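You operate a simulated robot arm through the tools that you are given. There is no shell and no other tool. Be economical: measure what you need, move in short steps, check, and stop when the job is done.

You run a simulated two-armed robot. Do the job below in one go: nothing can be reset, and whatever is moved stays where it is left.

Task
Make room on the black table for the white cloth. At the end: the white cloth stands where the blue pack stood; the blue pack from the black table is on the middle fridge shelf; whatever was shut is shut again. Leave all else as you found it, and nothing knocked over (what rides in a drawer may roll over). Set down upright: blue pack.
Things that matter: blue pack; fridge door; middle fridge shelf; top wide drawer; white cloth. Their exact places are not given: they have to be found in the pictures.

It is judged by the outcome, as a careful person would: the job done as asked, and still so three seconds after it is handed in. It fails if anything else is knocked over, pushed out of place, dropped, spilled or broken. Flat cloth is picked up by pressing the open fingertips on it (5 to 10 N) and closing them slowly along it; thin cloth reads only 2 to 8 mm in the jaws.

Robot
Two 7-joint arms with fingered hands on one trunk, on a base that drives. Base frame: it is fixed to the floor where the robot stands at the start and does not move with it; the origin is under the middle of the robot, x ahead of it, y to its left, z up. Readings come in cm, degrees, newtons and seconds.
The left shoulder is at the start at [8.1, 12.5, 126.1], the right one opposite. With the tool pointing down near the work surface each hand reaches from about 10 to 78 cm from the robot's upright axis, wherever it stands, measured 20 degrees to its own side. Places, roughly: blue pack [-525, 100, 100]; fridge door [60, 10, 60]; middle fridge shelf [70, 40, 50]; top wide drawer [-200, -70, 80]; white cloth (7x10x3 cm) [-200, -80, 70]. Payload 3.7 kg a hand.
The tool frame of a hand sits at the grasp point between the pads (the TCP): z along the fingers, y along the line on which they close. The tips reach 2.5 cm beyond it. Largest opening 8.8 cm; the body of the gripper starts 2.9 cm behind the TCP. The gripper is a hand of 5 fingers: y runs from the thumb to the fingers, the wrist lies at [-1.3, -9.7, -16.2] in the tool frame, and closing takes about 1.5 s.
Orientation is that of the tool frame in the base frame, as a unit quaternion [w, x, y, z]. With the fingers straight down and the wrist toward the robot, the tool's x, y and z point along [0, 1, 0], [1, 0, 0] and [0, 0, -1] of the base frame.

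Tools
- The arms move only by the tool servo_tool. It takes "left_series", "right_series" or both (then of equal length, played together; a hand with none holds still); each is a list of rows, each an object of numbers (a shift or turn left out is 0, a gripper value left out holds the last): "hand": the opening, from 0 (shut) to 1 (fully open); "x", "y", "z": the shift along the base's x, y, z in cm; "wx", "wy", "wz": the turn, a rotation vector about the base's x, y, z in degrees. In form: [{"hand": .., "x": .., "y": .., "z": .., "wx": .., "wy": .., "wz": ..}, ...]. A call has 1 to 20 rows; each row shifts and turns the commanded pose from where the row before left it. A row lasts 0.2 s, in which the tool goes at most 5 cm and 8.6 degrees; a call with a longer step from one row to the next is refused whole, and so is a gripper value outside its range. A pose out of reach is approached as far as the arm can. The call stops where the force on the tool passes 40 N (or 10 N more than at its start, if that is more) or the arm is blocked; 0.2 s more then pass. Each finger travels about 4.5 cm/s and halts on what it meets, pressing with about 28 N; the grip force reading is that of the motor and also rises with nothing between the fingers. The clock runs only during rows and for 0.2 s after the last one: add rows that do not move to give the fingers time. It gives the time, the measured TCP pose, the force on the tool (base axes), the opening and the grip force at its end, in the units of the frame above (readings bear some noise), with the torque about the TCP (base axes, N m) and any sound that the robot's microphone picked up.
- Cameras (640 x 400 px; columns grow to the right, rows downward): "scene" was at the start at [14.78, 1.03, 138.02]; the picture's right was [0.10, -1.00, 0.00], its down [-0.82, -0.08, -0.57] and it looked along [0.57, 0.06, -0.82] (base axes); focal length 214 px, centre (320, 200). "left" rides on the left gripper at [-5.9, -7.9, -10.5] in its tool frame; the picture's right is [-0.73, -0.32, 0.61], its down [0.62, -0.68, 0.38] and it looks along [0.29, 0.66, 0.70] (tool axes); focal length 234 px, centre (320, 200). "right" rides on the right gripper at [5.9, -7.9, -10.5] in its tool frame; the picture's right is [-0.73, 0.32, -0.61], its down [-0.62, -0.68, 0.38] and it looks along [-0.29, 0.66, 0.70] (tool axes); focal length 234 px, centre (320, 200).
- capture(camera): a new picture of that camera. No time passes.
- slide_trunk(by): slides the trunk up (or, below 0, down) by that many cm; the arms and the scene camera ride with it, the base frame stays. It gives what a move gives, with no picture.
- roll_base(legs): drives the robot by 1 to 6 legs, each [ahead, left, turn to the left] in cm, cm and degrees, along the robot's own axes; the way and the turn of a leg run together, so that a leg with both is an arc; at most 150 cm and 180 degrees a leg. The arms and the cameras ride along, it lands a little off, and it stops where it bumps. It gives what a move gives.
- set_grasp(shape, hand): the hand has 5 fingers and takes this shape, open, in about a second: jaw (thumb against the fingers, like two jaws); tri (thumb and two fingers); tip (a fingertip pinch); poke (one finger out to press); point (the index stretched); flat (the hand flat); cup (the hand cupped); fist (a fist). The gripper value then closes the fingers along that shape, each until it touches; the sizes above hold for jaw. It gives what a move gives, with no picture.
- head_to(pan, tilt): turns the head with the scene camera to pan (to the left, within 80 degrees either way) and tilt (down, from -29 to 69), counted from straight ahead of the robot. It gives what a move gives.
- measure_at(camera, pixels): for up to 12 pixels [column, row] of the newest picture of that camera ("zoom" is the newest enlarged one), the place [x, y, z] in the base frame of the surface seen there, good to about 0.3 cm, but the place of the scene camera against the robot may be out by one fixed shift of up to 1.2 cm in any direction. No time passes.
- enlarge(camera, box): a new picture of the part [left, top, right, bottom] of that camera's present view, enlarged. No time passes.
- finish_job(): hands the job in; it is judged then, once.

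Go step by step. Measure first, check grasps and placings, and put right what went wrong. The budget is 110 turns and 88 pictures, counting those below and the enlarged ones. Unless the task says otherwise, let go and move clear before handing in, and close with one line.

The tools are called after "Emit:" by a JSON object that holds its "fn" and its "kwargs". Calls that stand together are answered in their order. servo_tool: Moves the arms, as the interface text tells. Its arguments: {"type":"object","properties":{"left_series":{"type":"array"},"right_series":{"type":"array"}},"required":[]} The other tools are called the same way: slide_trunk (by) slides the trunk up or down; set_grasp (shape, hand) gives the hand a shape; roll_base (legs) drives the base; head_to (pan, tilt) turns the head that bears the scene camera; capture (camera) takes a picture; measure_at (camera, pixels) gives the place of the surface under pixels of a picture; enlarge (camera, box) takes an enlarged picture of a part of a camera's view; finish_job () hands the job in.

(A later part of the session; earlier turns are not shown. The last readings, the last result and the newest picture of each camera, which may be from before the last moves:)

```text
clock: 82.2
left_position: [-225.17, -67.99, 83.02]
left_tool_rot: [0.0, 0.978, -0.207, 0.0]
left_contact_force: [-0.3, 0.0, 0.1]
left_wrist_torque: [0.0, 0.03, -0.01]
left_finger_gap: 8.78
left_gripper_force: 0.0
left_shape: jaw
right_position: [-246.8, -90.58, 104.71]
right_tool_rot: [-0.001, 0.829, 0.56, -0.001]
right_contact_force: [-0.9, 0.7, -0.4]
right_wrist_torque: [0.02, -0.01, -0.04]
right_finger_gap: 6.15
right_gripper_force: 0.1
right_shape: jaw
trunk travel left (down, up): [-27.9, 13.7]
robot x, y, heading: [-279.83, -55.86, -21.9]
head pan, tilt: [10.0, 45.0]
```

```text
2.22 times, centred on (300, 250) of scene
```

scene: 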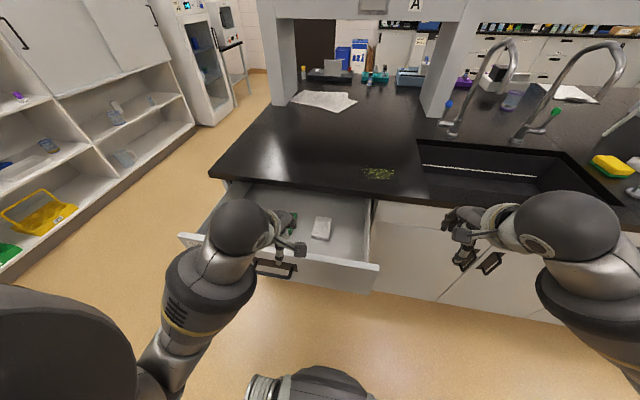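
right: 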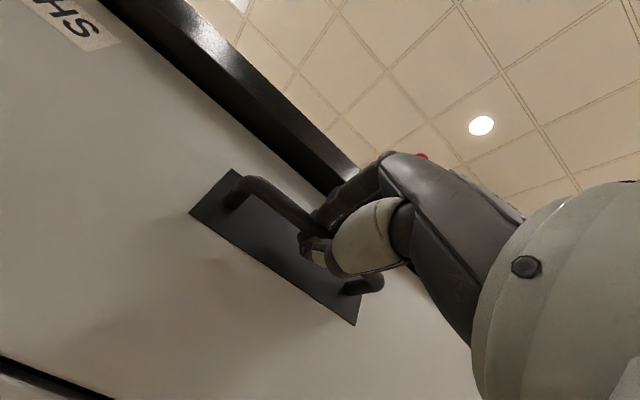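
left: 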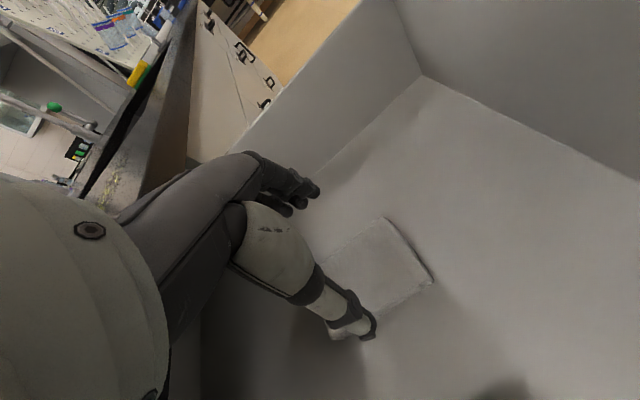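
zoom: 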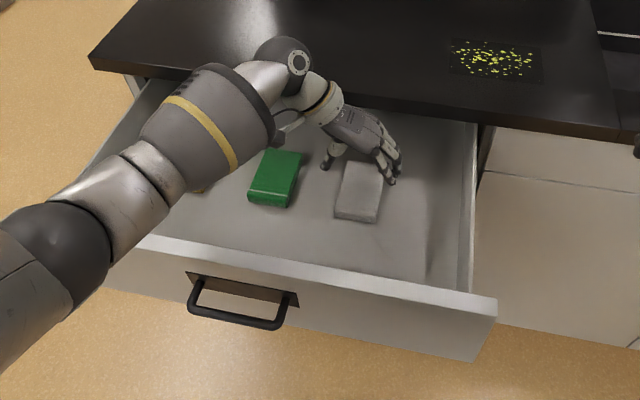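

Thumb and fingers straddle the cloth. I descend to z 75.7 and close slowly.

Emit:
{"fn": "servo_tool", "kwargs": {"left_series": [{"z": -2.5}, {"z": -2.5}, {"z": -2.2}, {}, {"hand": 0.8}, {"hand": 0.7}, {"hand": 0.6}, {"hand": 0.5}, {"hand": 0.4}, {"hand": 0.3}, {"hand": 0.2}, {"hand": 0.1}, {"hand": 0.0}, {}, {}]}}

Emit:
{"fn": "capture", "kwargs": {"camera": "left"}}

```text
clock: 85.4
left_position: [-225.01, -67.99, 75.8]
left_tool_rot: [0.0, 0.978, -0.207, 0.001]
left_contact_force: [-0.7, -0.1, 0.7]
left_wrist_torque: [0.04, 0.03, 0.0]
left_finger_gap: 5.92
left_gripper_force: 27.9
left_shape: jaw
right_position: [-246.79, -90.55, 104.63]
right_tool_rot: [0.0, 0.829, 0.559, -0.001]
right_contact_force: [0.3, -1.5, 0.1]
right_wrist_torque: [-0.01, 0.02, 0.0]
right_finger_gap: 6.15
right_gripper_force: 0.0
right_shape: jaw
trunk travel left (down, up): [-27.9, 13.7]
robot x, y, heading: [-279.94, -56.38, -21.9]
head pan, tilt: [10.0, 45.0]
```

```text
58 pictures are left
```

left: 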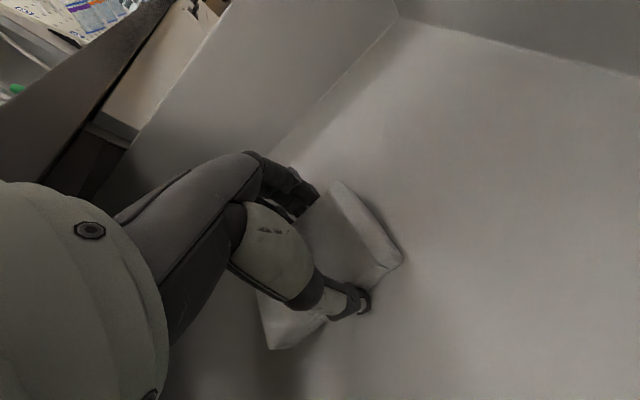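

The cloth is gripped (gap 5.9 cm, 28 N). I lift it straight up clear of the drawer.

Emit:
{"fn": "servo_tool", "kwargs": {"left_series": [{"z": 2}, {"z": 3}, {"z": 3}, {"z": 3}, {"z": 3.5}, {"z": 3.5}, {"z": 3.5}, {"z": 3.5}, {"z": 3.5}, {}]}}

Emit:
{"fn": "enlarge", "kwargs": {"camera": "scene", "box": [160, 120, 440, 340]}}

```text
clock: 87.6
left_position: [-224.74, -67.85, 104.36]
left_tool_rot: [0.0, 0.978, -0.207, 0.0]
left_contact_force: [0.0, -0.2, 0.3]
left_wrist_torque: [0.0, -0.02, -0.01]
left_finger_gap: 5.93
left_gripper_force: 28.1
left_shape: jaw
right_position: [-246.81, -90.6, 104.79]
right_tool_rot: [-0.001, 0.828, 0.56, -0.001]
right_contact_force: [-0.3, 0.3, 0.9]
right_wrist_torque: [-0.01, -0.02, 0.01]
right_finger_gap: 6.15
right_gripper_force: 0.0
right_shape: jaw
trunk travel left (down, up): [-27.9, 13.7]
robot x, y, heading: [-279.82, -56.21, -21.9]
head pan, tilt: [10.0, 45.0]
```

```text
1.82 times, centred on (300, 230) of scene
```

zoom: 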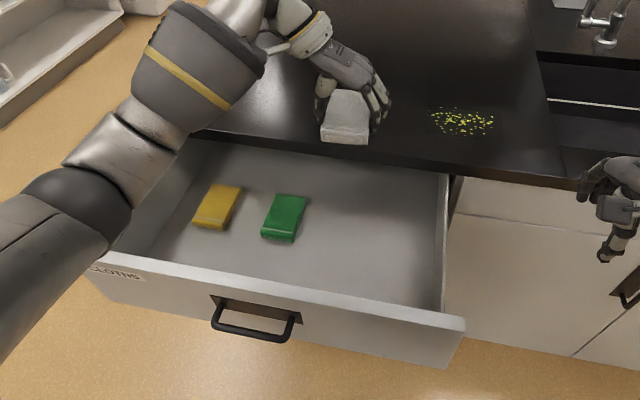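

The cloth is held; yellow and green stayed put. I draw the left hand in, then go back to the front of the handle to close the drawer.

Emit:
{"fn": "servo_tool", "kwargs": {"left_series": [{"x": -3.2, "y": 1.4}, {"x": -3.2, "y": 1.4}, {"x": -3.2, "y": 1.4}, {"x": -3.2, "y": 1.4}, {}]}}

Emit:
{"fn": "roll_base", "kwargs": {"legs": [[-32, 0, 0], [0, 40, 0]]}}

Emit:
{"fn": "servo_tool", "kwargs": {"right_series": [{"x": 0.34, "y": -0.13, "z": -2.24, "wx": -3.06, "wy": -7.6}, {"x": 0.34, "y": -0.13, "z": -2.24, "wx": -3.06, "wy": -7.6}, {"x": 0.34, "y": -0.13, "z": -2.24, "wx": -3.06, "wy": -7.6}, {"x": 0.34, "y": -0.13, "z": -2.24, "wx": -3.06, "wy": -7.6}, {"x": 0.34, "y": -0.13, "z": -2.24, "wx": -3.06, "wy": -7.6}, {"x": 0.34, "y": -0.13, "z": -2.24, "wx": -3.06, "wy": -7.6}, {"x": 0.34, "y": -0.13, "z": -2.24, "wx": -3.06, "wy": -7.6}, {"x": 0.34, "y": -0.13, "z": -2.24, "wx": -3.06, "wy": -7.6}, {"x": 0.34, "y": -0.13, "z": -2.24, "wx": -3.06, "wy": -7.6}, {"x": 0.34, "y": -0.13, "z": -2.24, "wx": -3.06, "wy": -7.6}, {"x": 0.34, "y": -0.13, "z": -2.24, "wx": -3.06, "wy": -7.6}, {}]}}

Emit:
{"fn": "capture", "kwargs": {"camera": "right"}}

```text
clock: 88.8
left_position: [-237.49, -62.18, 104.22]
left_tool_rot: [0.0, 0.978, -0.207, 0.0]
left_contact_force: [0.9, 0.1, -0.3]
left_wrist_torque: [-0.02, 0.03, 0.0]
left_finger_gap: 5.92
left_gripper_force: 28.2
left_shape: jaw
right_position: [-246.74, -90.71, 104.62]
right_tool_rot: [-0.001, 0.829, 0.56, -0.001]
right_contact_force: [0.9, -0.7, 0.1]
right_wrist_torque: [0.0, 0.01, -0.01]
right_finger_gap: 6.16
right_gripper_force: 0.1
right_shape: jaw
trunk travel left (down, up): [-27.9, 13.7]
robot x, y, heading: [-279.97, -55.84, -21.8]
head pan, tilt: [10.0, 45.0]
```

```text
clock: 93.0
left_position: [-252.11, -13.35, 104.38]
left_tool_rot: [0.0, 0.979, -0.205, 0.0]
left_contact_force: [-0.2, -0.5, -1.1]
left_wrist_torque: [-0.04, -0.02, 0.03]
left_finger_gap: 5.91
left_gripper_force: 28.0
left_shape: jaw
right_position: [-261.25, -41.79, 104.7]
right_tool_rot: [-0.001, 0.827, 0.562, -0.001]
right_contact_force: [-0.2, 0.6, -0.7]
right_wrist_torque: [-0.01, 0.01, 0.01]
right_finger_gap: 6.15
right_gripper_force: 0.1
right_shape: jaw
trunk travel left (down, up): [-27.9, 13.7]
robot x, y, heading: [-294.37, -7.24, -21.6]
head pan, tilt: [10.0, 45.0]
```

```text
clock: 95.6
left_position: [-252.15, -13.39, 104.28]
left_tool_rot: [0.0, 0.979, -0.205, 0.0]
left_contact_force: [-0.1, -0.9, -1.0]
left_wrist_torque: [0.01, 0.03, 0.01]
left_finger_gap: 5.91
left_gripper_force: 27.6
left_shape: jaw
right_position: [-257.54, -43.41, 79.98]
right_tool_rot: [0.587, 0.584, 0.397, 0.395]
right_contact_force: [0.5, -0.3, -1.0]
right_wrist_torque: [0.02, 0.02, -0.01]
right_finger_gap: 6.17
right_gripper_force: 0.2
right_shape: jaw
trunk travel left (down, up): [-27.9, 13.7]
robot x, y, heading: [-294.46, -7.14, -21.8]
head pan, tilt: [10.0, 45.0]
```

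```text
56 pictures are left
```

right: 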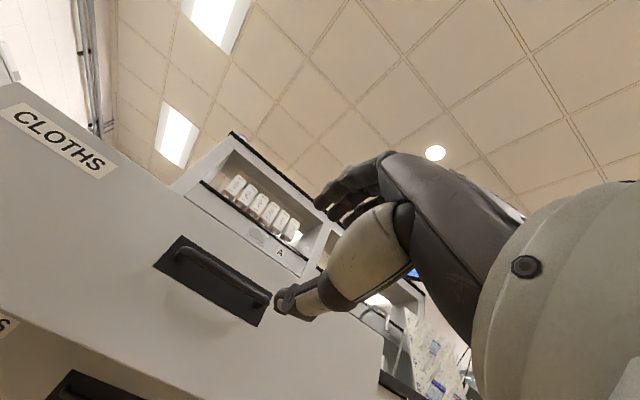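

The bar is straight ahead of the right hand by 17.5 cm. I roll 14 cm forward, then close the last 3 cm with the arm and grip.

Emit:
{"fn": "roll_base", "kwargs": {"legs": [[13, 0, 0]]}}

Emit:
{"fn": "measure_at", "kwargs": {"camera": "right", "pixels": [[190, 254], [230, 272], [260, 292]]}}

Emit:
{"fn": "capture", "kwargs": {"camera": "right"}}

```text
clock: 96.8
left_position: [-240.11, -18.28, 104.32]
left_tool_rot: [0.0, 0.979, -0.206, -0.001]
left_contact_force: [0.5, 0.5, -0.3]
left_wrist_torque: [0.0, 0.05, 0.0]
left_finger_gap: 5.92
left_gripper_force: 27.2
left_shape: jaw
right_position: [-245.55, -48.12, 79.91]
right_tool_rot: [0.587, 0.586, 0.397, 0.393]
right_contact_force: [-0.6, 0.0, 1.1]
right_wrist_torque: [0.0, -0.02, 0.02]
right_finger_gap: 6.17
right_gripper_force: 0.0
right_shape: jaw
trunk travel left (down, up): [-27.9, 13.7]
robot x, y, heading: [-282.89, -12.01, -21.7]
head pan, tilt: [10.0, 45.0]
```

```text
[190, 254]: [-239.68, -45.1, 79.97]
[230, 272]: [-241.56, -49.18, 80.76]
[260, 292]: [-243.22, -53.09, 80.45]
```

```text
55 pictures are left
```

right: 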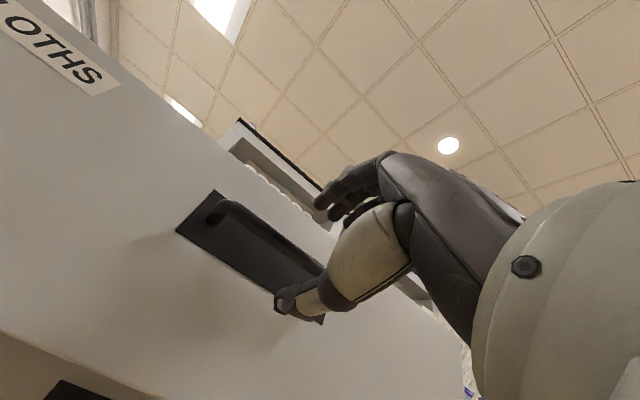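

Bar confirmed at about (-241.5,-49.3,80.3). I advance 4 cm, grip it and check.

Emit:
{"fn": "servo_tool", "kwargs": {"right_series": [{"x": 1.3, "y": -0.5, "z": 0.1}, {"x": 1.3, "y": -0.5, "z": 0.1}, {"x": 1.2, "y": -0.5}, {}, {"hand": 0.0}, {}, {}, {}, {}, {}, {}, {}, {}]}}

Emit:
{"fn": "roll_base", "kwargs": {"legs": [[25, 0, 0]]}}

Emit:
{"fn": "capture", "kwargs": {"camera": "scene"}}

```text
clock: 99.7
left_position: [-240.18, -18.1, 104.43]
left_tool_rot: [0.0, 0.979, -0.206, 0.0]
left_contact_force: [0.3, 0.3, -0.1]
left_wrist_torque: [-0.01, 0.0, 0.0]
left_finger_gap: 5.91
left_gripper_force: 28.5
left_shape: jaw
right_position: [-241.65, -49.43, 80.15]
right_tool_rot: [0.587, 0.586, 0.397, 0.393]
right_contact_force: [1.2, 0.6, -3.1]
right_wrist_torque: [-0.1, 0.05, 0.0]
right_finger_gap: 0.0
right_gripper_force: 28.0
right_shape: jaw
trunk travel left (down, up): [-27.9, 13.7]
robot x, y, heading: [-282.63, -11.78, -21.7]
head pan, tilt: [10.0, 45.0]
```

```text
clock: 101.5
left_position: [-217.05, -27.25, 104.22]
left_tool_rot: [0.0, 0.979, -0.203, 0.0]
left_contact_force: [-0.9, -0.8, -1.0]
left_wrist_torque: [0.0, 0.03, 0.0]
left_finger_gap: 5.93
left_gripper_force: 28.2
left_shape: jaw
right_position: [-218.42, -58.42, 80.18]
right_tool_rot: [0.587, 0.584, 0.398, 0.394]
right_contact_force: [-0.9, -0.5, -1.7]
right_wrist_torque: [-0.02, -0.05, 0.01]
right_finger_gap: 0.0
right_gripper_force: 28.0
right_shape: jaw
trunk travel left (down, up): [-27.9, 13.7]
robot x, y, heading: [-259.77, -21.11, -21.3]
head pan, tilt: [10.0, 45.0]
```

```text
54 pictures are left
```

scene: 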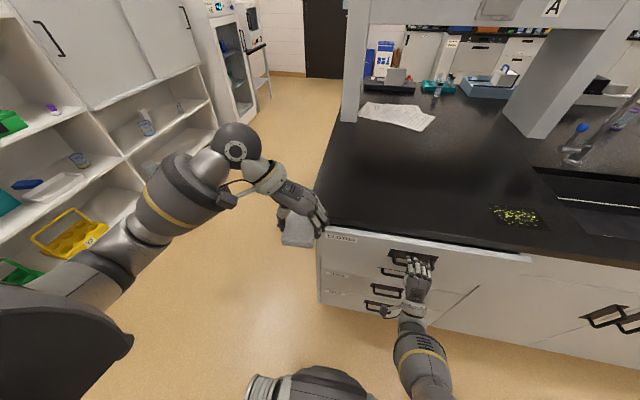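

About 3.3 cm remain. I push the rest with the arm, gently.

Emit:
{"fn": "servo_tool", "kwargs": {"right_series": [{"x": 0.74, "y": -0.3}, {"x": 0.74, "y": -0.3}, {"x": 0.74, "y": -0.3}, {"x": 0.74, "y": -0.3}, {"x": 0.37, "y": -0.15}, {"x": 0.37, "y": -0.15}, {"x": 0.2, "y": -0.1}, {"x": 0.2, "y": -0.1}, {}]}}

Emit:
{"fn": "capture", "kwargs": {"camera": "right"}}

```text
clock: 103.5
left_position: [-217.05, -27.13, 104.38]
left_tool_rot: [0.0, 0.979, -0.204, -0.001]
left_contact_force: [-0.9, -0.5, -1.3]
left_wrist_torque: [-0.02, 0.01, 0.02]
left_finger_gap: 5.92
left_gripper_force: 27.9
left_shape: jaw
right_position: [-214.34, -60.12, 80.23]
right_tool_rot: [0.586, 0.585, 0.397, 0.395]
right_contact_force: [1.3, -1.1, -1.5]
right_wrist_torque: [-0.05, 0.01, 0.03]
right_finger_gap: 0.0
right_gripper_force: 28.3
right_shape: jaw
trunk travel left (down, up): [-27.9, 13.7]
robot x, y, heading: [-259.55, -21.33, -21.4]
head pan, tilt: [10.0, 45.0]
```

```text
53 pictures are left
```

right: 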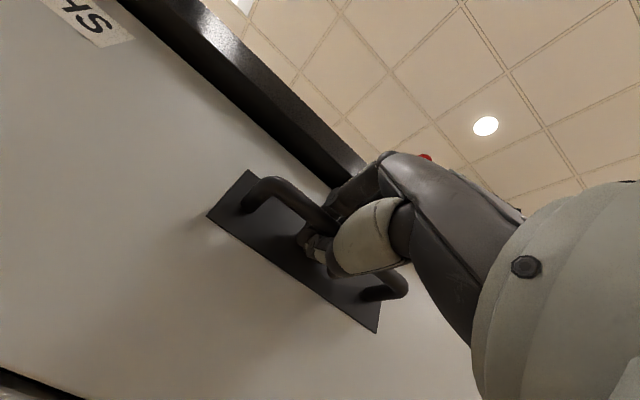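

The hand moved in without strong resistance. I compare face positions with the drawer below.

Emit:
{"fn": "measure_at", "kwargs": {"camera": "right", "pixels": [[150, 180], [60, 330], [200, 260], [20, 392], [100, 200], [150, 330]]}}

Emit:
{"fn": "servo_tool", "kwargs": {"right_series": [{"x": 0.5, "y": -0.2}, {"x": 0.5, "y": -0.2}, {}]}}

```text
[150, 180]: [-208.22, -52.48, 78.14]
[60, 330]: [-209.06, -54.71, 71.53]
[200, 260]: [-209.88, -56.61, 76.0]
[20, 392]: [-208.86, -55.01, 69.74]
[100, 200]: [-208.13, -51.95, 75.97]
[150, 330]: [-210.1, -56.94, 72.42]
```

```text
clock: 104.3
left_position: [-217.21, -27.07, 104.18]
left_tool_rot: [0.001, 0.979, -0.204, 0.001]
left_contact_force: [-0.3, -0.4, -0.1]
left_wrist_torque: [0.03, -0.02, -0.01]
left_finger_gap: 5.91
left_gripper_force: 28.0
left_shape: jaw
right_position: [-213.83, -60.29, 80.51]
right_tool_rot: [0.585, 0.586, 0.399, 0.395]
right_contact_force: [-11.4, 7.2, -12.7]
right_wrist_torque: [-0.03, -0.09, 0.1]
right_finger_gap: 0.0
right_gripper_force: 27.9
right_shape: jaw
right hand out of reach, approached as far as the arm can: row 2
trunk travel left (down, up): [-27.9, 13.7]
robot x, y, heading: [-259.73, -21.27, -21.6]
head pan, tilt: [10.0, 45.0]
```

It now pushes back (13 N) and the face is flush. I release, back away and restore the right hand.

Emit:
{"fn": "servo_tool", "kwargs": {"right_series": [{"hand": 0.7}, {}, {}, {}, {}, {"x": -3.7, "y": 1.5}, {"x": -3.7, "y": 1.5}, {"x": -0.5, "z": 2.35, "wx": 3.1, "wy": 7.6}, {"x": -0.5, "z": 2.35, "wx": 3.1, "wy": 7.6}, {"x": -0.5, "z": 2.35, "wx": 3.1, "wy": 7.6}, {"z": 2.35, "wx": 3.1, "wy": 7.6}, {"z": 2.35, "wx": 3.1, "wy": 7.6}, {"z": 2.35, "wx": 3.1, "wy": 7.6}, {"z": 2.35, "wx": 3.1, "wy": 7.6}, {"z": 2.35, "wx": 3.1, "wy": 7.6}, {"z": 2.35, "wx": 3.1, "wy": 7.6}, {"z": 2.35, "wx": 3.1, "wy": 7.6}, {"z": 2.35, "wx": 3.1, "wy": 7.6}]}}

Emit:
{"fn": "roll_base", "kwargs": {"legs": [[-40, 0, 0]]}}

Emit:
{"fn": "capture", "kwargs": {"camera": "scene"}}

```text
clock: 106.6
left_position: [-217.24, -27.1, 104.3]
left_tool_rot: [0.0, 0.979, -0.204, 0.0]
left_contact_force: [1.3, -0.4, 0.0]
left_wrist_torque: [0.06, 0.05, 0.0]
left_finger_gap: 5.94
left_gripper_force: 28.0
left_shape: jaw
right_position: [-215.79, -60.63, 69.94]
right_tool_rot: [0.431, 0.707, 0.479, 0.293]
right_contact_force: [-20.1, 8.7, 7.5]
right_wrist_torque: [-0.26, -0.8, 0.2]
right_finger_gap: 6.07
right_gripper_force: 0.0
right_shape: jaw
right hand out of reach, approached as far as the arm can: row 6, 7, 8, 9, 10, 11
trunk travel left (down, up): [-27.9, 13.7]
robot x, y, heading: [-259.94, -21.11, -21.5]
head pan, tilt: [10.0, 45.0]
stopped in row 11 (right hand): the force on the tool passed its limit (the readings are from after the stop); the commanded pose is now the measured one
```

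```text
clock: 109.1
left_position: [-254.43, -12.71, 104.25]
left_tool_rot: [0.0, 0.979, -0.205, 0.0]
left_contact_force: [0.1, 0.5, -0.7]
left_wrist_torque: [-0.01, -0.05, 0.03]
left_finger_gap: 5.92
left_gripper_force: 27.8
left_shape: jaw
right_position: [-252.75, -46.28, 70.17]
right_tool_rot: [0.431, 0.707, 0.478, 0.292]
right_contact_force: [0.6, 0.6, -0.3]
right_wrist_torque: [0.02, 0.03, 0.0]
right_finger_gap: 6.11
right_gripper_force: 0.1
right_shape: jaw
trunk travel left (down, up): [-27.9, 13.7]
robot x, y, heading: [-296.79, -6.26, -21.8]
head pan, tilt: [10.0, 45.0]
```

```text
52 pictures are left
```

scene: 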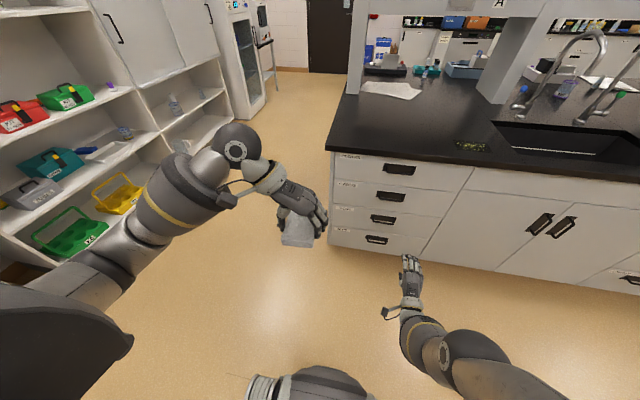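

All drawers look shut in the scene picture. I restore the right hand (tool down, higher) and zoom on the drawer to confirm.

Emit:
{"fn": "servo_tool", "kwargs": {"right_series": [{"z": 3, "wx": 2.9, "wy": 7.25}, {"z": 4.2, "wx": 2.9, "wy": 7.25}, {"z": 4.2, "wx": 2.9, "wy": 7.25}, {"z": 4.2, "wx": 2.9, "wy": 7.25}, {"z": 4.2, "wx": 2.9, "wy": 7.25}, {"z": 4.2, "wx": 2.9, "wy": 7.25}, {"z": 4.2, "wx": 2.9, "wy": 7.25}, {"z": 4.2, "wx": 2.9, "wy": 7.25}, {"z": 2.5}, {"hand": 1.0}]}}

Emit:
{"fn": "enlarge", "kwargs": {"camera": "scene", "box": [310, 120, 480, 270]}}

```text
clock: 111.3
left_position: [-254.34, -12.68, 104.35]
left_tool_rot: [0.0, 0.979, -0.205, 0.0]
left_contact_force: [-0.3, -0.5, -0.9]
left_wrist_torque: [0.02, 0.01, -0.02]
left_finger_gap: 5.9
left_gripper_force: 28.1
left_shape: jaw
right_position: [-234.96, -53.55, 79.38]
right_tool_rot: [0.033, 0.815, 0.576, 0.049]
right_contact_force: [0.8, -0.2, 0.0]
right_wrist_torque: [-0.01, -0.01, 0.02]
right_finger_gap: 8.76
right_gripper_force: 0.2
right_shape: jaw
right hand out of reach, approached as far as the arm can: row 1, 2, 3, 4, 5, 6, 7, 8, 9
trunk travel left (down, up): [-27.9, 13.7]
robot x, y, heading: [-297.19, -6.41, -21.6]
head pan, tilt: [10.0, 45.0]
```

```text
2.67 times, centred on (395, 195) of scene
```

zoom: 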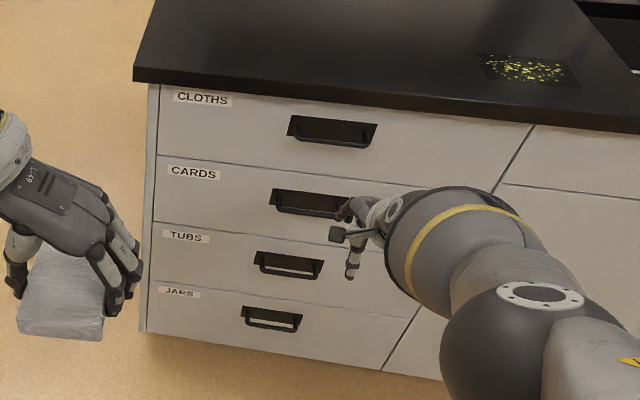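

The drawer is shut flush. The right arm settled in an odd stretched posture; I draw its command nearer to the body.

Emit:
{"fn": "servo_tool", "kwargs": {"right_series": [{"x": -3.1, "y": 1.2}, {"x": -3.1, "y": 1.2}, {"x": -3.1, "y": 1.2}, {"x": -1.2, "y": -3}, {"x": -1.2, "y": -3}, {}, {}, {}, {}, {}]}}

Emit:
{"fn": "capture", "kwargs": {"camera": "scene"}}

```text
clock: 113.5
left_position: [-254.32, -12.54, 104.33]
left_tool_rot: [0.001, 0.979, -0.206, 0.0]
left_contact_force: [0.3, -0.1, 0.2]
left_wrist_torque: [0.03, 0.01, 0.01]
left_finger_gap: 5.94
left_gripper_force: 27.5
left_shape: jaw
right_position: [-241.5, -58.21, 73.66]
right_tool_rot: [0.034, 0.815, 0.576, 0.049]
right_contact_force: [-0.4, -0.8, 0.4]
right_wrist_torque: [0.01, 0.01, -0.02]
right_finger_gap: 8.75
right_gripper_force: 0.1
right_shape: jaw
right hand out of reach, approached as far as the arm can: row 1, 2, 3, 4, 5
trunk travel left (down, up): [-27.9, 13.7]
robot x, y, heading: [-296.89, -6.07, -21.5]
head pan, tilt: [10.0, 45.0]
```

```text
50 pictures are left
```

scene: 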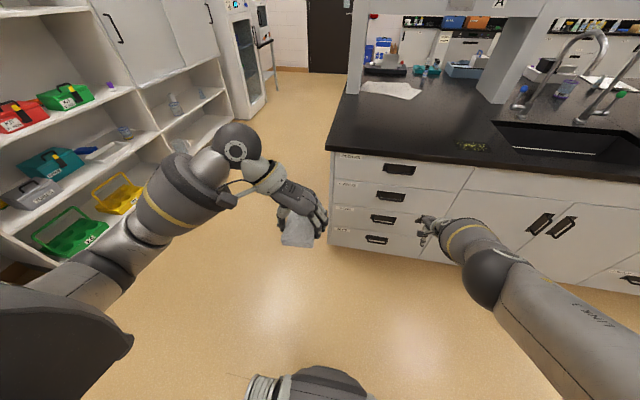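

The right elbow is in a bad branch. I go back to the forward-pointing pose that worked before and see whether the arm recovers.

Emit:
{"fn": "servo_tool", "kwargs": {"right_series": [{"z": -2.3, "wx": -3.0, "wy": -7.6}, {"z": -2.3, "wx": -3.0, "wy": -7.6}, {"z": -2.3, "wx": -3.0, "wy": -7.6}, {"z": -2.3, "wx": -3.0, "wy": -7.6}, {"z": -2.3, "wx": -3.0, "wy": -7.6}, {"z": -2.3, "wx": -3.0, "wy": -7.6}, {"z": -2.3, "wx": -3.0, "wy": -7.6}, {"z": -2.3, "wx": -3.0, "wy": -7.6}, {"z": -2.3, "wx": -3.0, "wy": -7.6}, {"z": -2.3, "wx": -3.0, "wy": -7.6}, {"z": -2.3, "wx": -3.0, "wy": -7.6}, {}, {}, {}]}}

Emit:
{"fn": "enlarge", "kwargs": {"camera": "scene", "box": [300, 140, 640, 400]}}

```text
clock: 116.5
left_position: [-254.35, -12.7, 104.41]
left_tool_rot: [-0.001, 0.979, -0.205, 0.0]
left_contact_force: [1.0, 0.3, -1.1]
left_wrist_torque: [-0.01, 0.02, -0.01]
left_finger_gap: 5.89
left_gripper_force: 28.2
left_shape: jaw
right_position: [-253.99, -49.52, 80.32]
right_tool_rot: [0.582, 0.568, 0.421, 0.402]
right_contact_force: [-0.7, -0.1, -0.6]
right_wrist_torque: [0.03, 0.04, 0.0]
right_finger_gap: 8.78
right_gripper_force: 0.0
right_shape: jaw
right hand out of reach, approached as far as the arm can: row 1, 2, 3, 4, 5, 6, 7, 8, 9, 10, 11
trunk travel left (down, up): [-27.9, 13.7]
robot x, y, heading: [-296.62, -6.44, -21.5]
head pan, tilt: [10.0, 45.0]
```

```text
1.54 times, centred on (470, 270) of scene
```

zoom: 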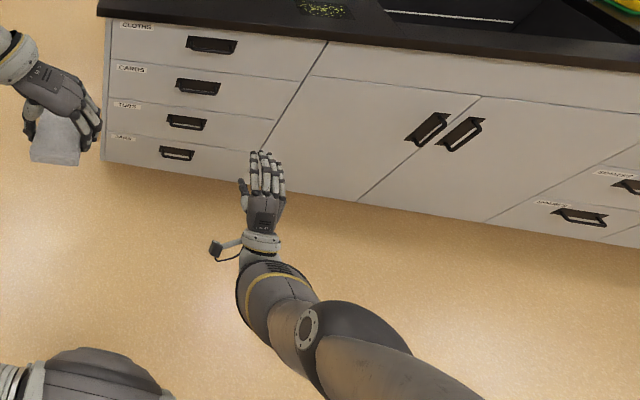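

The hand points forward again. I shift the command forward-left to a place that was reachable before.

Emit:
{"fn": "servo_tool", "kwargs": {"right_series": [{"x": 2, "y": 0.9}, {"x": 2, "y": 0.9}, {"x": 2, "y": 0.9}, {"x": 2, "y": 0.9}, {}, {}]}}

```text
clock: 117.9
left_position: [-254.25, -12.63, 104.25]
left_tool_rot: [0.0, 0.979, -0.206, 0.0]
left_contact_force: [0.4, -0.4, 0.1]
left_wrist_torque: [0.02, -0.03, 0.0]
left_finger_gap: 5.9
left_gripper_force: 28.3
left_shape: jaw
right_position: [-247.98, -45.14, 83.54]
right_tool_rot: [0.596, 0.554, 0.412, 0.411]
right_contact_force: [0.4, -0.2, -0.1]
right_wrist_torque: [0.01, -0.02, 0.0]
right_finger_gap: 8.78
right_gripper_force: 0.1
right_shape: jaw
right hand out of reach, approached as far as the arm can: row 1, 2, 3, 4
trunk travel left (down, up): [-27.9, 13.7]
robot x, y, heading: [-296.85, -6.48, -21.7]
head pan, tilt: [10.0, 45.0]
```

Still flagged. I try raising the hand while it points forward, to unfold the elbow.

Emit:
{"fn": "servo_tool", "kwargs": {"right_series": [{"z": 3}, {"z": 3}, {"z": 3}, {"z": 3}, {"z": 3}, {"z": 3}, {"z": 3}, {}]}}

Emit:
{"fn": "enlarge", "kwargs": {"camera": "scene", "box": [300, 140, 640, 400]}}

```text
clock: 119.7
left_position: [-254.45, -12.42, 104.35]
left_tool_rot: [0.0, 0.979, -0.204, 0.0]
left_contact_force: [-0.8, 0.3, 0.5]
left_wrist_torque: [-0.01, -0.02, -0.01]
left_finger_gap: 5.92
left_gripper_force: 28.7
left_shape: jaw
right_position: [-238.27, -49.19, 92.48]
right_tool_rot: [0.595, 0.553, 0.413, 0.412]
right_contact_force: [0.2, -0.5, 0.5]
right_wrist_torque: [-0.01, 0.02, 0.0]
right_finger_gap: 8.79
right_gripper_force: 0.0
right_shape: jaw
right hand out of reach, approached as far as the arm can: row 1, 2, 3, 4, 5, 6, 7
trunk travel left (down, up): [-27.9, 13.7]
robot x, y, heading: [-296.79, -6.53, -21.5]
head pan, tilt: [10.0, 45.0]
```

```text
1.54 times, centred on (470, 270) of scene
```

zoom: 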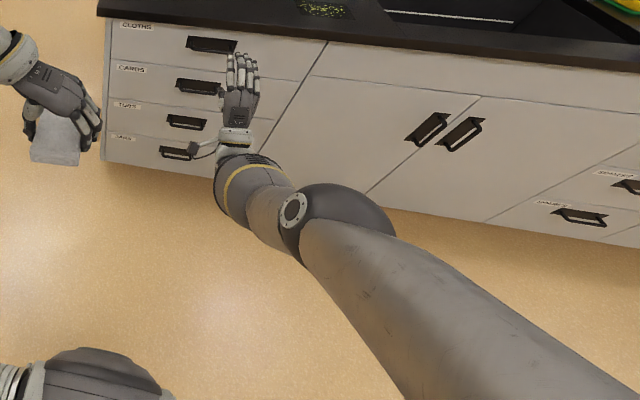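

The hand seems held at a fixed shoulder distance, so the elbow is caught near straight. I back off, stretch the arm fully out, then retract to let the elbow bend properly.

Emit:
{"fn": "roll_base", "kwargs": {"legs": [[-25, 0, 0]]}}

Emit:
{"fn": "servo_tool", "kwargs": {"right_series": [{"x": 3.6, "y": -1.45, "z": 1.7}, {"x": 3.6, "y": -1.45, "z": 1.7}, {"x": 3.6, "y": -1.45, "z": 1.7}, {"x": 3.6, "y": -1.45, "z": 1.7}, {"x": 3.6, "y": -1.45, "z": 1.7}, {"x": 3.6, "y": -1.45, "z": 1.7}, {"x": 3.6, "y": -1.45, "z": 1.7}, {"x": 3.6, "y": -1.45, "z": 1.7}, {"x": 3.6, "y": -1.45, "z": 1.7}, {}, {}]}}

Emit:
{"fn": "servo_tool", "kwargs": {"right_series": [{"x": -3, "y": 1.2}, {"x": -3, "y": 1.2}, {"x": -3, "y": 1.2}, {"x": -3, "y": 1.2}, {"x": -3, "y": 1.2}, {"x": -3, "y": 1.2}, {"x": -3, "y": 1.2}, {"x": -3, "y": 1.2}, {}, {}]}}

Emit:
{"fn": "capture", "kwargs": {"camera": "scene"}}

```text
clock: 121.5
left_position: [-277.49, -3.7, 104.32]
left_tool_rot: [0.0, 0.978, -0.21, 0.0]
left_contact_force: [0.7, -1.2, -0.3]
left_wrist_torque: [-0.03, 0.02, 0.03]
left_finger_gap: 5.92
left_gripper_force: 28.0
left_shape: jaw
right_position: [-261.79, -40.35, 92.48]
right_tool_rot: [0.598, 0.554, 0.41, 0.41]
right_contact_force: [0.1, 0.2, 0.0]
right_wrist_torque: [-0.01, 0.01, 0.02]
right_finger_gap: 8.8
right_gripper_force: 0.1
right_shape: jaw
trunk travel left (down, up): [-27.9, 13.7]
robot x, y, heading: [-320.05, 2.8, -22.2]
head pan, tilt: [10.0, 45.0]
```

```text
clock: 123.9
left_position: [-277.44, -3.69, 104.44]
left_tool_rot: [0.0, 0.978, -0.21, 0.0]
left_contact_force: [0.3, 0.1, -1.0]
left_wrist_torque: [0.03, 0.0, 0.03]
left_finger_gap: 5.93
left_gripper_force: 28.0
left_shape: jaw
right_position: [-250.9, -45.56, 109.98]
right_tool_rot: [0.598, 0.555, 0.41, 0.409]
right_contact_force: [0.0, -0.2, -0.5]
right_wrist_torque: [0.04, 0.02, -0.03]
right_finger_gap: 8.81
right_gripper_force: 0.1
right_shape: jaw
right hand out of reach, approached as far as the arm can: row 1, 2, 3, 4, 5, 6, 7, 8, 9
trunk travel left (down, up): [-27.9, 13.7]
robot x, y, heading: [-320.06, 3.29, -22.1]
head pan, tilt: [10.0, 45.0]
```

```text
clock: 126.1
left_position: [-277.24, -3.64, 104.42]
left_tool_rot: [0.0, 0.978, -0.21, 0.0]
left_contact_force: [0.0, 0.1, 0.2]
left_wrist_torque: [0.02, -0.03, 0.02]
left_finger_gap: 5.9
left_gripper_force: 28.0
left_shape: jaw
right_position: [-274.92, -35.95, 110.06]
right_tool_rot: [0.598, 0.554, 0.41, 0.409]
right_contact_force: [0.7, 0.0, -0.8]
right_wrist_torque: [0.01, -0.01, 0.0]
right_finger_gap: 8.78
right_gripper_force: 0.1
right_shape: jaw
trunk travel left (down, up): [-27.9, 13.7]
robot x, y, heading: [-319.96, 2.75, -22.3]
head pan, tilt: [10.0, 45.0]
```

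```text
47 pictures are left
```

scene: 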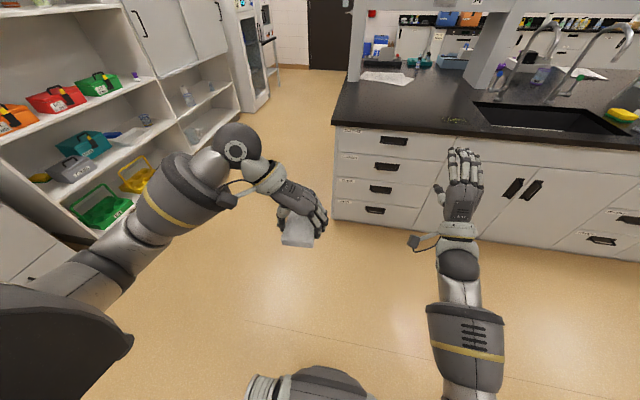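

Recovered. I turn the right hand tool-down again, retracting a little.

Emit:
{"fn": "servo_tool", "kwargs": {"right_series": [{"x": -1, "y": 0.4, "wx": 3.1, "wy": 7.6}, {"x": -1, "y": 0.4, "wx": 3.1, "wy": 7.6}, {"x": -1, "y": 0.4, "wx": 3.1, "wy": 7.6}, {"x": -1, "y": 0.4, "wx": 3.1, "wy": 7.6}, {"x": -1, "y": 0.4, "wx": 3.1, "wy": 7.6}, {"x": -1, "y": 0.4, "wx": 3.1, "wy": 7.6}, {"wx": 3.1, "wy": 7.6}, {"wx": 3.1, "wy": 7.6}, {"wx": 3.1, "wy": 7.6}, {"wx": 3.1, "wy": 7.6}, {"wx": 3.1, "wy": 7.6}, {}]}}

Emit:
{"fn": "head_to", "kwargs": {"pan": -60, "tilt": 20}}

Emit:
{"fn": "roll_base", "kwargs": {"legs": [[0, 0, 120]]}}

Emit:
{"fn": "head_to", "kwargs": {"pan": 50, "tilt": 25}}

Emit:
{"fn": "capture", "kwargs": {"camera": "scene"}}

```text
clock: 128.7
left_position: [-277.31, -3.67, 104.28]
left_tool_rot: [0.0, 0.978, -0.21, 0.0]
left_contact_force: [0.3, 0.4, 0.1]
left_wrist_torque: [0.01, 0.02, 0.0]
left_finger_gap: 5.93
left_gripper_force: 28.1
left_shape: jaw
right_position: [-281.04, -33.53, 110.18]
right_tool_rot: [0.004, 0.819, 0.572, 0.035]
right_contact_force: [0.7, -1.0, -0.3]
right_wrist_torque: [0.0, -0.02, 0.03]
right_finger_gap: 8.8
right_gripper_force: 0.1
right_shape: jaw
trunk travel left (down, up): [-27.9, 13.7]
robot x, y, heading: [-320.13, 3.3, -22.2]
head pan, tilt: [10.0, 45.0]
```

```text
clock: 130.1
left_position: [-277.42, -3.71, 104.3]
left_tool_rot: [-0.001, 0.978, -0.21, 0.0]
left_contact_force: [0.2, -0.6, -0.3]
left_wrist_torque: [-0.01, 0.0, 0.02]
left_finger_gap: 5.9
left_gripper_force: 28.1
left_shape: jaw
right_position: [-280.97, -33.53, 110.04]
right_tool_rot: [0.004, 0.82, 0.572, 0.035]
right_contact_force: [-0.7, -0.1, -0.2]
right_wrist_torque: [0.0, -0.01, 0.03]
right_finger_gap: 8.81
right_gripper_force: 0.0
right_shape: jaw
trunk travel left (down, up): [-27.9, 13.7]
robot x, y, heading: [-320.11, 2.79, -22.3]
head pan, tilt: [-60.0, 20.0]
```

```text
clock: 135.5
left_position: [-335.1, 43.22, 104.33]
left_tool_rot: [0.0, 0.674, 0.739, 0.0]
left_contact_force: [0.1, -0.8, -0.3]
left_wrist_torque: [-0.01, -0.04, -0.01]
left_finger_gap: 5.92
left_gripper_force: 28.1
left_shape: jaw
right_position: [-307.22, 54.77, 110.03]
right_tool_rot: [-0.028, -0.08, 0.996, 0.021]
right_contact_force: [-0.4, -0.5, -0.8]
right_wrist_torque: [-0.01, 0.01, -0.01]
right_finger_gap: 8.79
right_gripper_force: 0.0
right_shape: jaw
trunk travel left (down, up): [-27.9, 13.7]
robot x, y, heading: [-319.95, 2.92, 97.4]
head pan, tilt: [-60.0, 20.0]
```

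```text
clock: 137.3
left_position: [-335.03, 43.22, 104.43]
left_tool_rot: [-0.001, 0.674, 0.738, 0.0]
left_contact_force: [-0.6, 0.1, -0.3]
left_wrist_torque: [0.0, 0.02, 0.01]
left_finger_gap: 5.91
left_gripper_force: 27.9
left_shape: jaw
right_position: [-307.14, 54.67, 110.0]
right_tool_rot: [-0.028, -0.08, 0.996, 0.021]
right_contact_force: [-0.3, -0.2, 0.7]
right_wrist_torque: [0.0, -0.01, 0.0]
right_finger_gap: 8.79
right_gripper_force: 0.1
right_shape: jaw
trunk travel left (down, up): [-27.9, 13.7]
robot x, y, heading: [-319.94, 3.03, 97.3]
head pan, tilt: [50.0, 25.0]
```

```text
46 pictures are left
```

scene: 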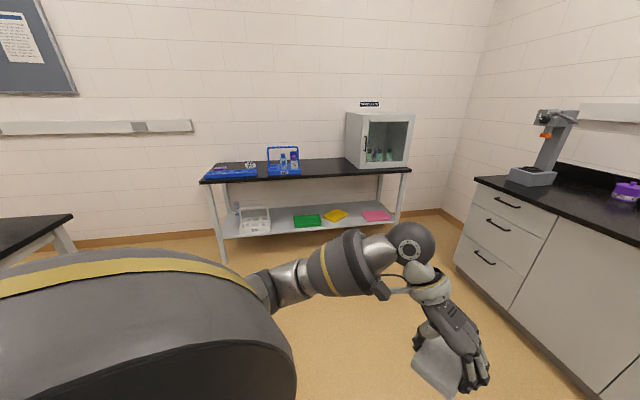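

The black table is visible at (305,165). I zoom in on it to find the blue pack.

Emit:
{"fn": "enlarge", "kwargs": {"camera": "scene", "box": [190, 130, 330, 200]}}

Emit:
{"fn": "measure_at", "kwargs": {"camera": "scene", "pixels": [[203, 181], [410, 170], [230, 173], [284, 170], [290, 158], [320, 168], [225, 255], [345, 160]]}}

```text
4.57 times, centred on (260, 165) of scene
```

zoom: 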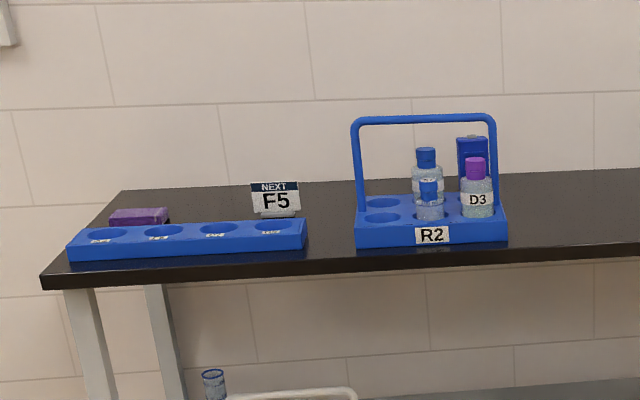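

```text
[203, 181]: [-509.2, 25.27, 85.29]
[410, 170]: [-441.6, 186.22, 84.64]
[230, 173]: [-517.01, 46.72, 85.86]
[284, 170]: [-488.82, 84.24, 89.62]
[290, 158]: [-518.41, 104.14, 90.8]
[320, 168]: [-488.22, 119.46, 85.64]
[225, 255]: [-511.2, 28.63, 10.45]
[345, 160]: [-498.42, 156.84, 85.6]
```

The pack stands behind the carrier R2 (zoom (473,160)), roughly (-518,104). I drive up facing the table.

Emit:
{"fn": "roll_base", "kwargs": {"legs": [[0, 0, 60], [118, 0, 0]]}}

Emit:
{"fn": "head_to", "kwargs": {"pan": -5, "tilt": 35}}

Emit:
{"fn": "capture", "kwargs": {"camera": "scene"}}

```text
clock: 146.0
left_position: [-472.06, 55.91, 104.16]
left_tool_rot: [0.0, 0.213, 0.977, 0.0]
left_contact_force: [0.1, 0.4, 0.2]
left_wrist_torque: [-0.03, -0.01, 0.01]
left_finger_gap: 5.91
left_gripper_force: 27.8
left_shape: jaw
right_position: [-468.41, 85.8, 110.09]
right_tool_rot: [-0.035, -0.569, 0.822, 0.005]
right_contact_force: [0.3, 1.0, 0.0]
right_wrist_torque: [0.03, 0.02, 0.04]
right_finger_gap: 8.81
right_gripper_force: 0.1
right_shape: jaw
trunk travel left (down, up): [-27.9, 13.7]
robot x, y, heading: [-429.77, 48.88, 157.4]
head pan, tilt: [50.0, 25.0]
```

```text
clock: 147.3
left_position: [-472.07, 55.87, 104.31]
left_tool_rot: [0.001, 0.212, 0.977, 0.0]
left_contact_force: [0.5, -0.2, -1.0]
left_wrist_torque: [0.04, 0.01, 0.0]
left_finger_gap: 5.89
left_gripper_force: 27.7
left_shape: jaw
right_position: [-468.41, 85.84, 109.99]
right_tool_rot: [-0.035, -0.57, 0.821, 0.004]
right_contact_force: [-0.5, 0.8, -0.4]
right_wrist_torque: [0.0, 0.02, 0.0]
right_finger_gap: 8.77
right_gripper_force: 0.1
right_shape: jaw
trunk travel left (down, up): [-27.9, 13.7]
robot x, y, heading: [-429.58, 49.16, 157.6]
head pan, tilt: [-5.0, 35.0]
```

```text
44 pictures are left
```

scene: 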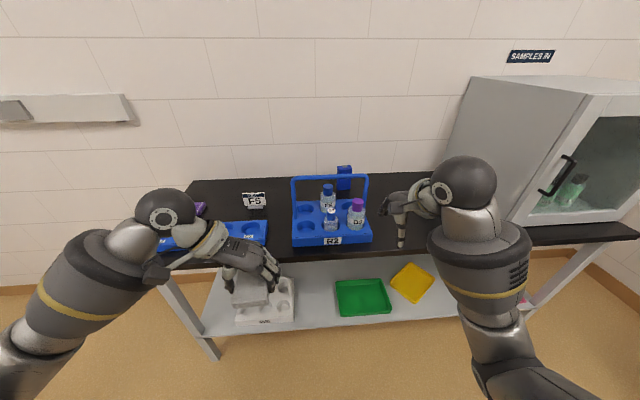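

Emit:
{"fn": "enlarge", "kwargs": {"camera": "scene", "box": [260, 140, 420, 270]}}

Emit:
{"fn": "measure_at", "kwargs": {"camera": "scene", "pixels": [[344, 170], [340, 180], [348, 180], [344, 189], [330, 178], [295, 178], [366, 178], [373, 235], [292, 240], [355, 200], [330, 185], [380, 180]]}}

```text
3.08 times, centred on (340, 205) of scene
```

zoom: 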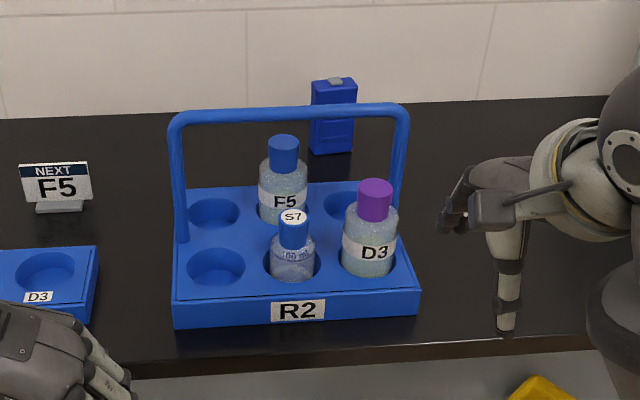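

```text
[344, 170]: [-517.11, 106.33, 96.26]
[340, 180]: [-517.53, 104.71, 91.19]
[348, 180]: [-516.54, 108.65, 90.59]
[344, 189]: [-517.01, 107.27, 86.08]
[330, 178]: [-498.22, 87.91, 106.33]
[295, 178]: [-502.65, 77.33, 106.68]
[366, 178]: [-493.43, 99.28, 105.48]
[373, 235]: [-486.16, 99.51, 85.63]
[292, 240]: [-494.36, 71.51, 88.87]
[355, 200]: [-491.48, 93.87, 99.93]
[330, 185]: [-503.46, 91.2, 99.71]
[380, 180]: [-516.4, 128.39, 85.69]
```

The pack, about 6 cm wide and 12 cm tall, stands at (-517,106.5), behind and partly beside the carrier. I zoom in more for its shape and the free space on its right.

Emit:
{"fn": "enlarge", "kwargs": {"camera": "scene", "box": [310, 155, 380, 205]}}

Emit:
{"fn": "measure_at", "kwargs": {"camera": "zoom", "pixels": [[250, 110], [345, 110], [365, 110], [245, 290], [300, 305], [350, 290], [372, 275], [310, 98], [310, 85], [420, 330], [480, 300]]}}

Emit:
{"fn": "measure_at", "kwargs": {"camera": "scene", "pixels": [[508, 220], [442, 170], [470, 80], [365, 201], [362, 196], [360, 175], [640, 235], [390, 250], [430, 178]]}}

```text
8.00 times, centred on (345, 180) of scene
```

zoom: 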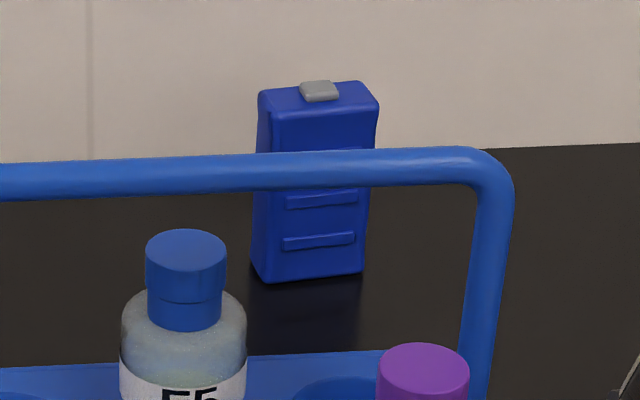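

```text
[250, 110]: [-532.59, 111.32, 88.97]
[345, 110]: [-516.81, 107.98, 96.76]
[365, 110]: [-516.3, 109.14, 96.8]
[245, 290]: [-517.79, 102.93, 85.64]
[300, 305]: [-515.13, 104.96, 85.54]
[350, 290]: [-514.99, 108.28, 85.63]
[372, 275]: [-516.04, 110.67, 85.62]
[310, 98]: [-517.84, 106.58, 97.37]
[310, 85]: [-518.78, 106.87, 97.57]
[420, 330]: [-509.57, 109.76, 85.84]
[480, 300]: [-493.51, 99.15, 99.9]
```

```text
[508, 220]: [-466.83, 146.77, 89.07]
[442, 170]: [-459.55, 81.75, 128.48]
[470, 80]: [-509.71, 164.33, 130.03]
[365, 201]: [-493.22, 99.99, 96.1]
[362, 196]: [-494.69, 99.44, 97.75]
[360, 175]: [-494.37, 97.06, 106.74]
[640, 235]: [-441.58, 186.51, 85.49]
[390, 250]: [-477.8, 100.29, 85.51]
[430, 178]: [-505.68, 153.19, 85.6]
```

The pack is about 7 wide, 3 deep and 12 tall, with 45 cm of free table to its right. I'll come at it from the right with the right hand horizontal (fingers pointing left, jaws front/back); first reshape both arms here in free space.

Emit:
{"fn": "servo_tool", "kwargs": {"left_series": [{"x": -0.14, "y": -1.5, "z": 1.9}, {"x": -0.14, "y": -1.5, "z": 1.9}, {"x": -0.14, "y": -1.5, "z": 1.9}, {"x": -0.14, "y": -1.5, "z": 1.9}, {"x": -0.14, "y": -1.5, "z": 1.9}, {"x": -0.14, "y": -1.5, "z": 1.9}, {"x": -0.14, "y": -1.5, "z": 1.9}, {"x": -0.14, "y": -1.5, "z": 1.9}, {"x": -0.14, "y": -1.5, "z": 1.9}, {"x": -0.14, "y": -1.5, "z": 1.9}, {"x": -0.14, "y": -1.5, "z": 1.9}, {}], "right_series": [{"hand": 1, "x": 0.2, "y": 0.5, "z": 0.9, "wx": -7.36, "wy": 2.82, "wz": -0.2}, {"x": 0.2, "y": 0.5, "z": 0.9, "wx": -7.36, "wy": 2.82, "wz": -0.2}, {"x": 0.2, "y": 0.5, "z": 0.9, "wx": -7.36, "wy": 2.82, "wz": -0.2}, {"x": 0.2, "y": 0.5, "z": 0.9, "wx": -7.36, "wy": 2.82, "wz": -0.2}, {"x": 0.2, "y": 0.5, "z": 0.9, "wx": -7.36, "wy": 2.82, "wz": -0.2}, {"x": 0.2, "y": 0.5, "z": 0.9, "wx": -7.36, "wy": 2.82, "wz": -0.2}, {"x": 0.2, "y": 0.5, "z": 0.9, "wx": -7.36, "wy": 2.82, "wz": -0.2}, {"x": 0.2, "y": 0.5, "z": 0.9, "wx": -7.36, "wy": 2.82, "wz": -0.2}, {"x": 0.2, "y": 0.5, "z": 0.9, "wx": -7.36, "wy": 2.82, "wz": -0.2}, {"x": 0.2, "y": 0.5, "z": 0.9, "wx": -7.36, "wy": 2.82, "wz": -0.2}, {"x": 0.2, "y": 0.5, "z": 0.9, "wx": -7.36, "wy": 2.82, "wz": -0.2}, {}]}}

Emit:
{"fn": "capture", "kwargs": {"camera": "scene"}}

```text
clock: 149.9
left_position: [-473.75, 39.33, 125.37]
left_tool_rot: [0.0, 0.211, 0.977, 0.0]
left_contact_force: [0.0, -0.2, 0.4]
left_wrist_torque: [0.0, 0.0, -0.01]
left_finger_gap: 5.89
left_gripper_force: 28.0
left_shape: jaw
right_position: [-466.21, 91.26, 119.9]
right_tool_rot: [-0.593, -0.376, 0.6, -0.383]
right_contact_force: [-0.7, -0.7, -0.4]
right_wrist_torque: [0.0, 0.02, -0.02]
right_finger_gap: 8.8
right_gripper_force: 0.1
right_shape: jaw
trunk travel left (down, up): [-27.9, 13.7]
robot x, y, heading: [-429.67, 48.78, 157.5]
head pan, tilt: [-5.0, 35.0]
```

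```text
41 pictures are left
```

scene: 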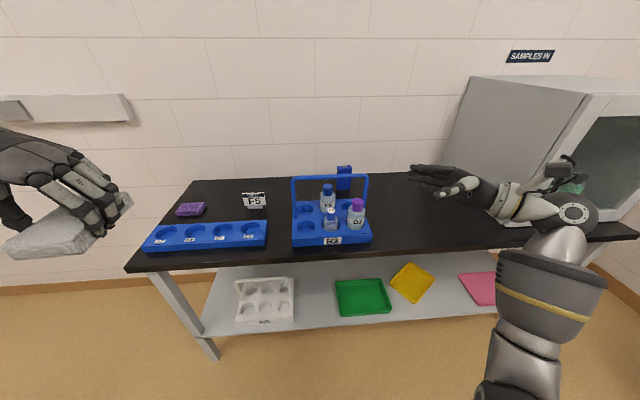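

Posture is good. I lower the trunk 15 cm, shift right 11 and drive forward 33.

Emit:
{"fn": "slide_trunk", "kwargs": {"by": -15}}

Emit:
{"fn": "roll_base", "kwargs": {"legs": [[0, -11, 0], [32, 0, 0]]}}

Emit:
{"fn": "capture", "kwargs": {"camera": "right"}}

Emit:
{"fn": "capture", "kwargs": {"camera": "scene"}}

```text
clock: 151.6
left_position: [-473.44, 39.22, 110.23]
left_tool_rot: [-0.001, 0.213, 0.977, 0.0]
left_contact_force: [0.9, -0.9, -0.5]
left_wrist_torque: [-0.03, 0.01, -0.03]
left_finger_gap: 5.88
left_gripper_force: 28.1
left_shape: jaw
right_position: [-466.17, 91.22, 105.05]
right_tool_rot: [-0.592, -0.378, 0.6, -0.383]
right_contact_force: [-0.2, 0.3, 0.0]
right_wrist_torque: [-0.01, 0.0, -0.01]
right_finger_gap: 8.78
right_gripper_force: 0.1
right_shape: jaw
trunk travel left (down, up): [-12.9, 28.7]
robot x, y, heading: [-429.4, 49.09, 157.5]
head pan, tilt: [-5.0, 35.0]
```

```text
clock: 154.5
left_position: [-498.73, 61.65, 110.31]
left_tool_rot: [0.0, 0.212, 0.977, 0.001]
left_contact_force: [0.3, 0.1, -0.2]
left_wrist_torque: [0.0, -0.02, 0.04]
left_finger_gap: 5.9
left_gripper_force: 28.1
left_shape: jaw
right_position: [-491.34, 113.57, 104.96]
right_tool_rot: [-0.592, -0.376, 0.602, -0.382]
right_contact_force: [0.6, 0.0, -0.6]
right_wrist_torque: [0.0, -0.02, 0.01]
right_finger_gap: 8.8
right_gripper_force: 0.1
right_shape: jaw
trunk travel left (down, up): [-12.9, 28.7]
robot x, y, heading: [-454.78, 71.28, 157.4]
head pan, tilt: [-5.0, 35.0]
```

```text
40 pictures are left
```

right: 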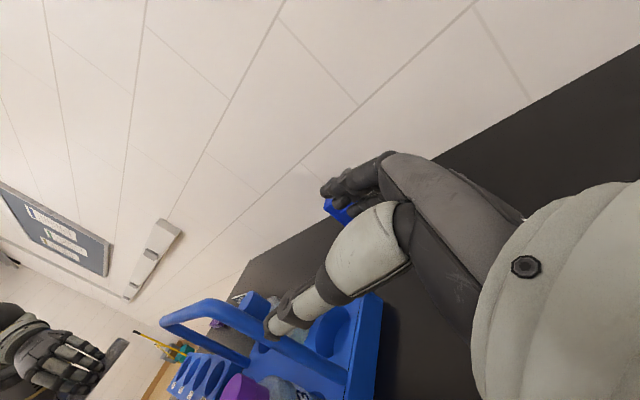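

```text
39 pictures are left
```

scene: 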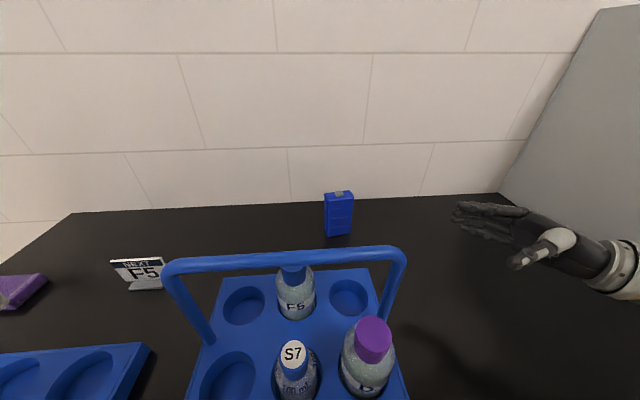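

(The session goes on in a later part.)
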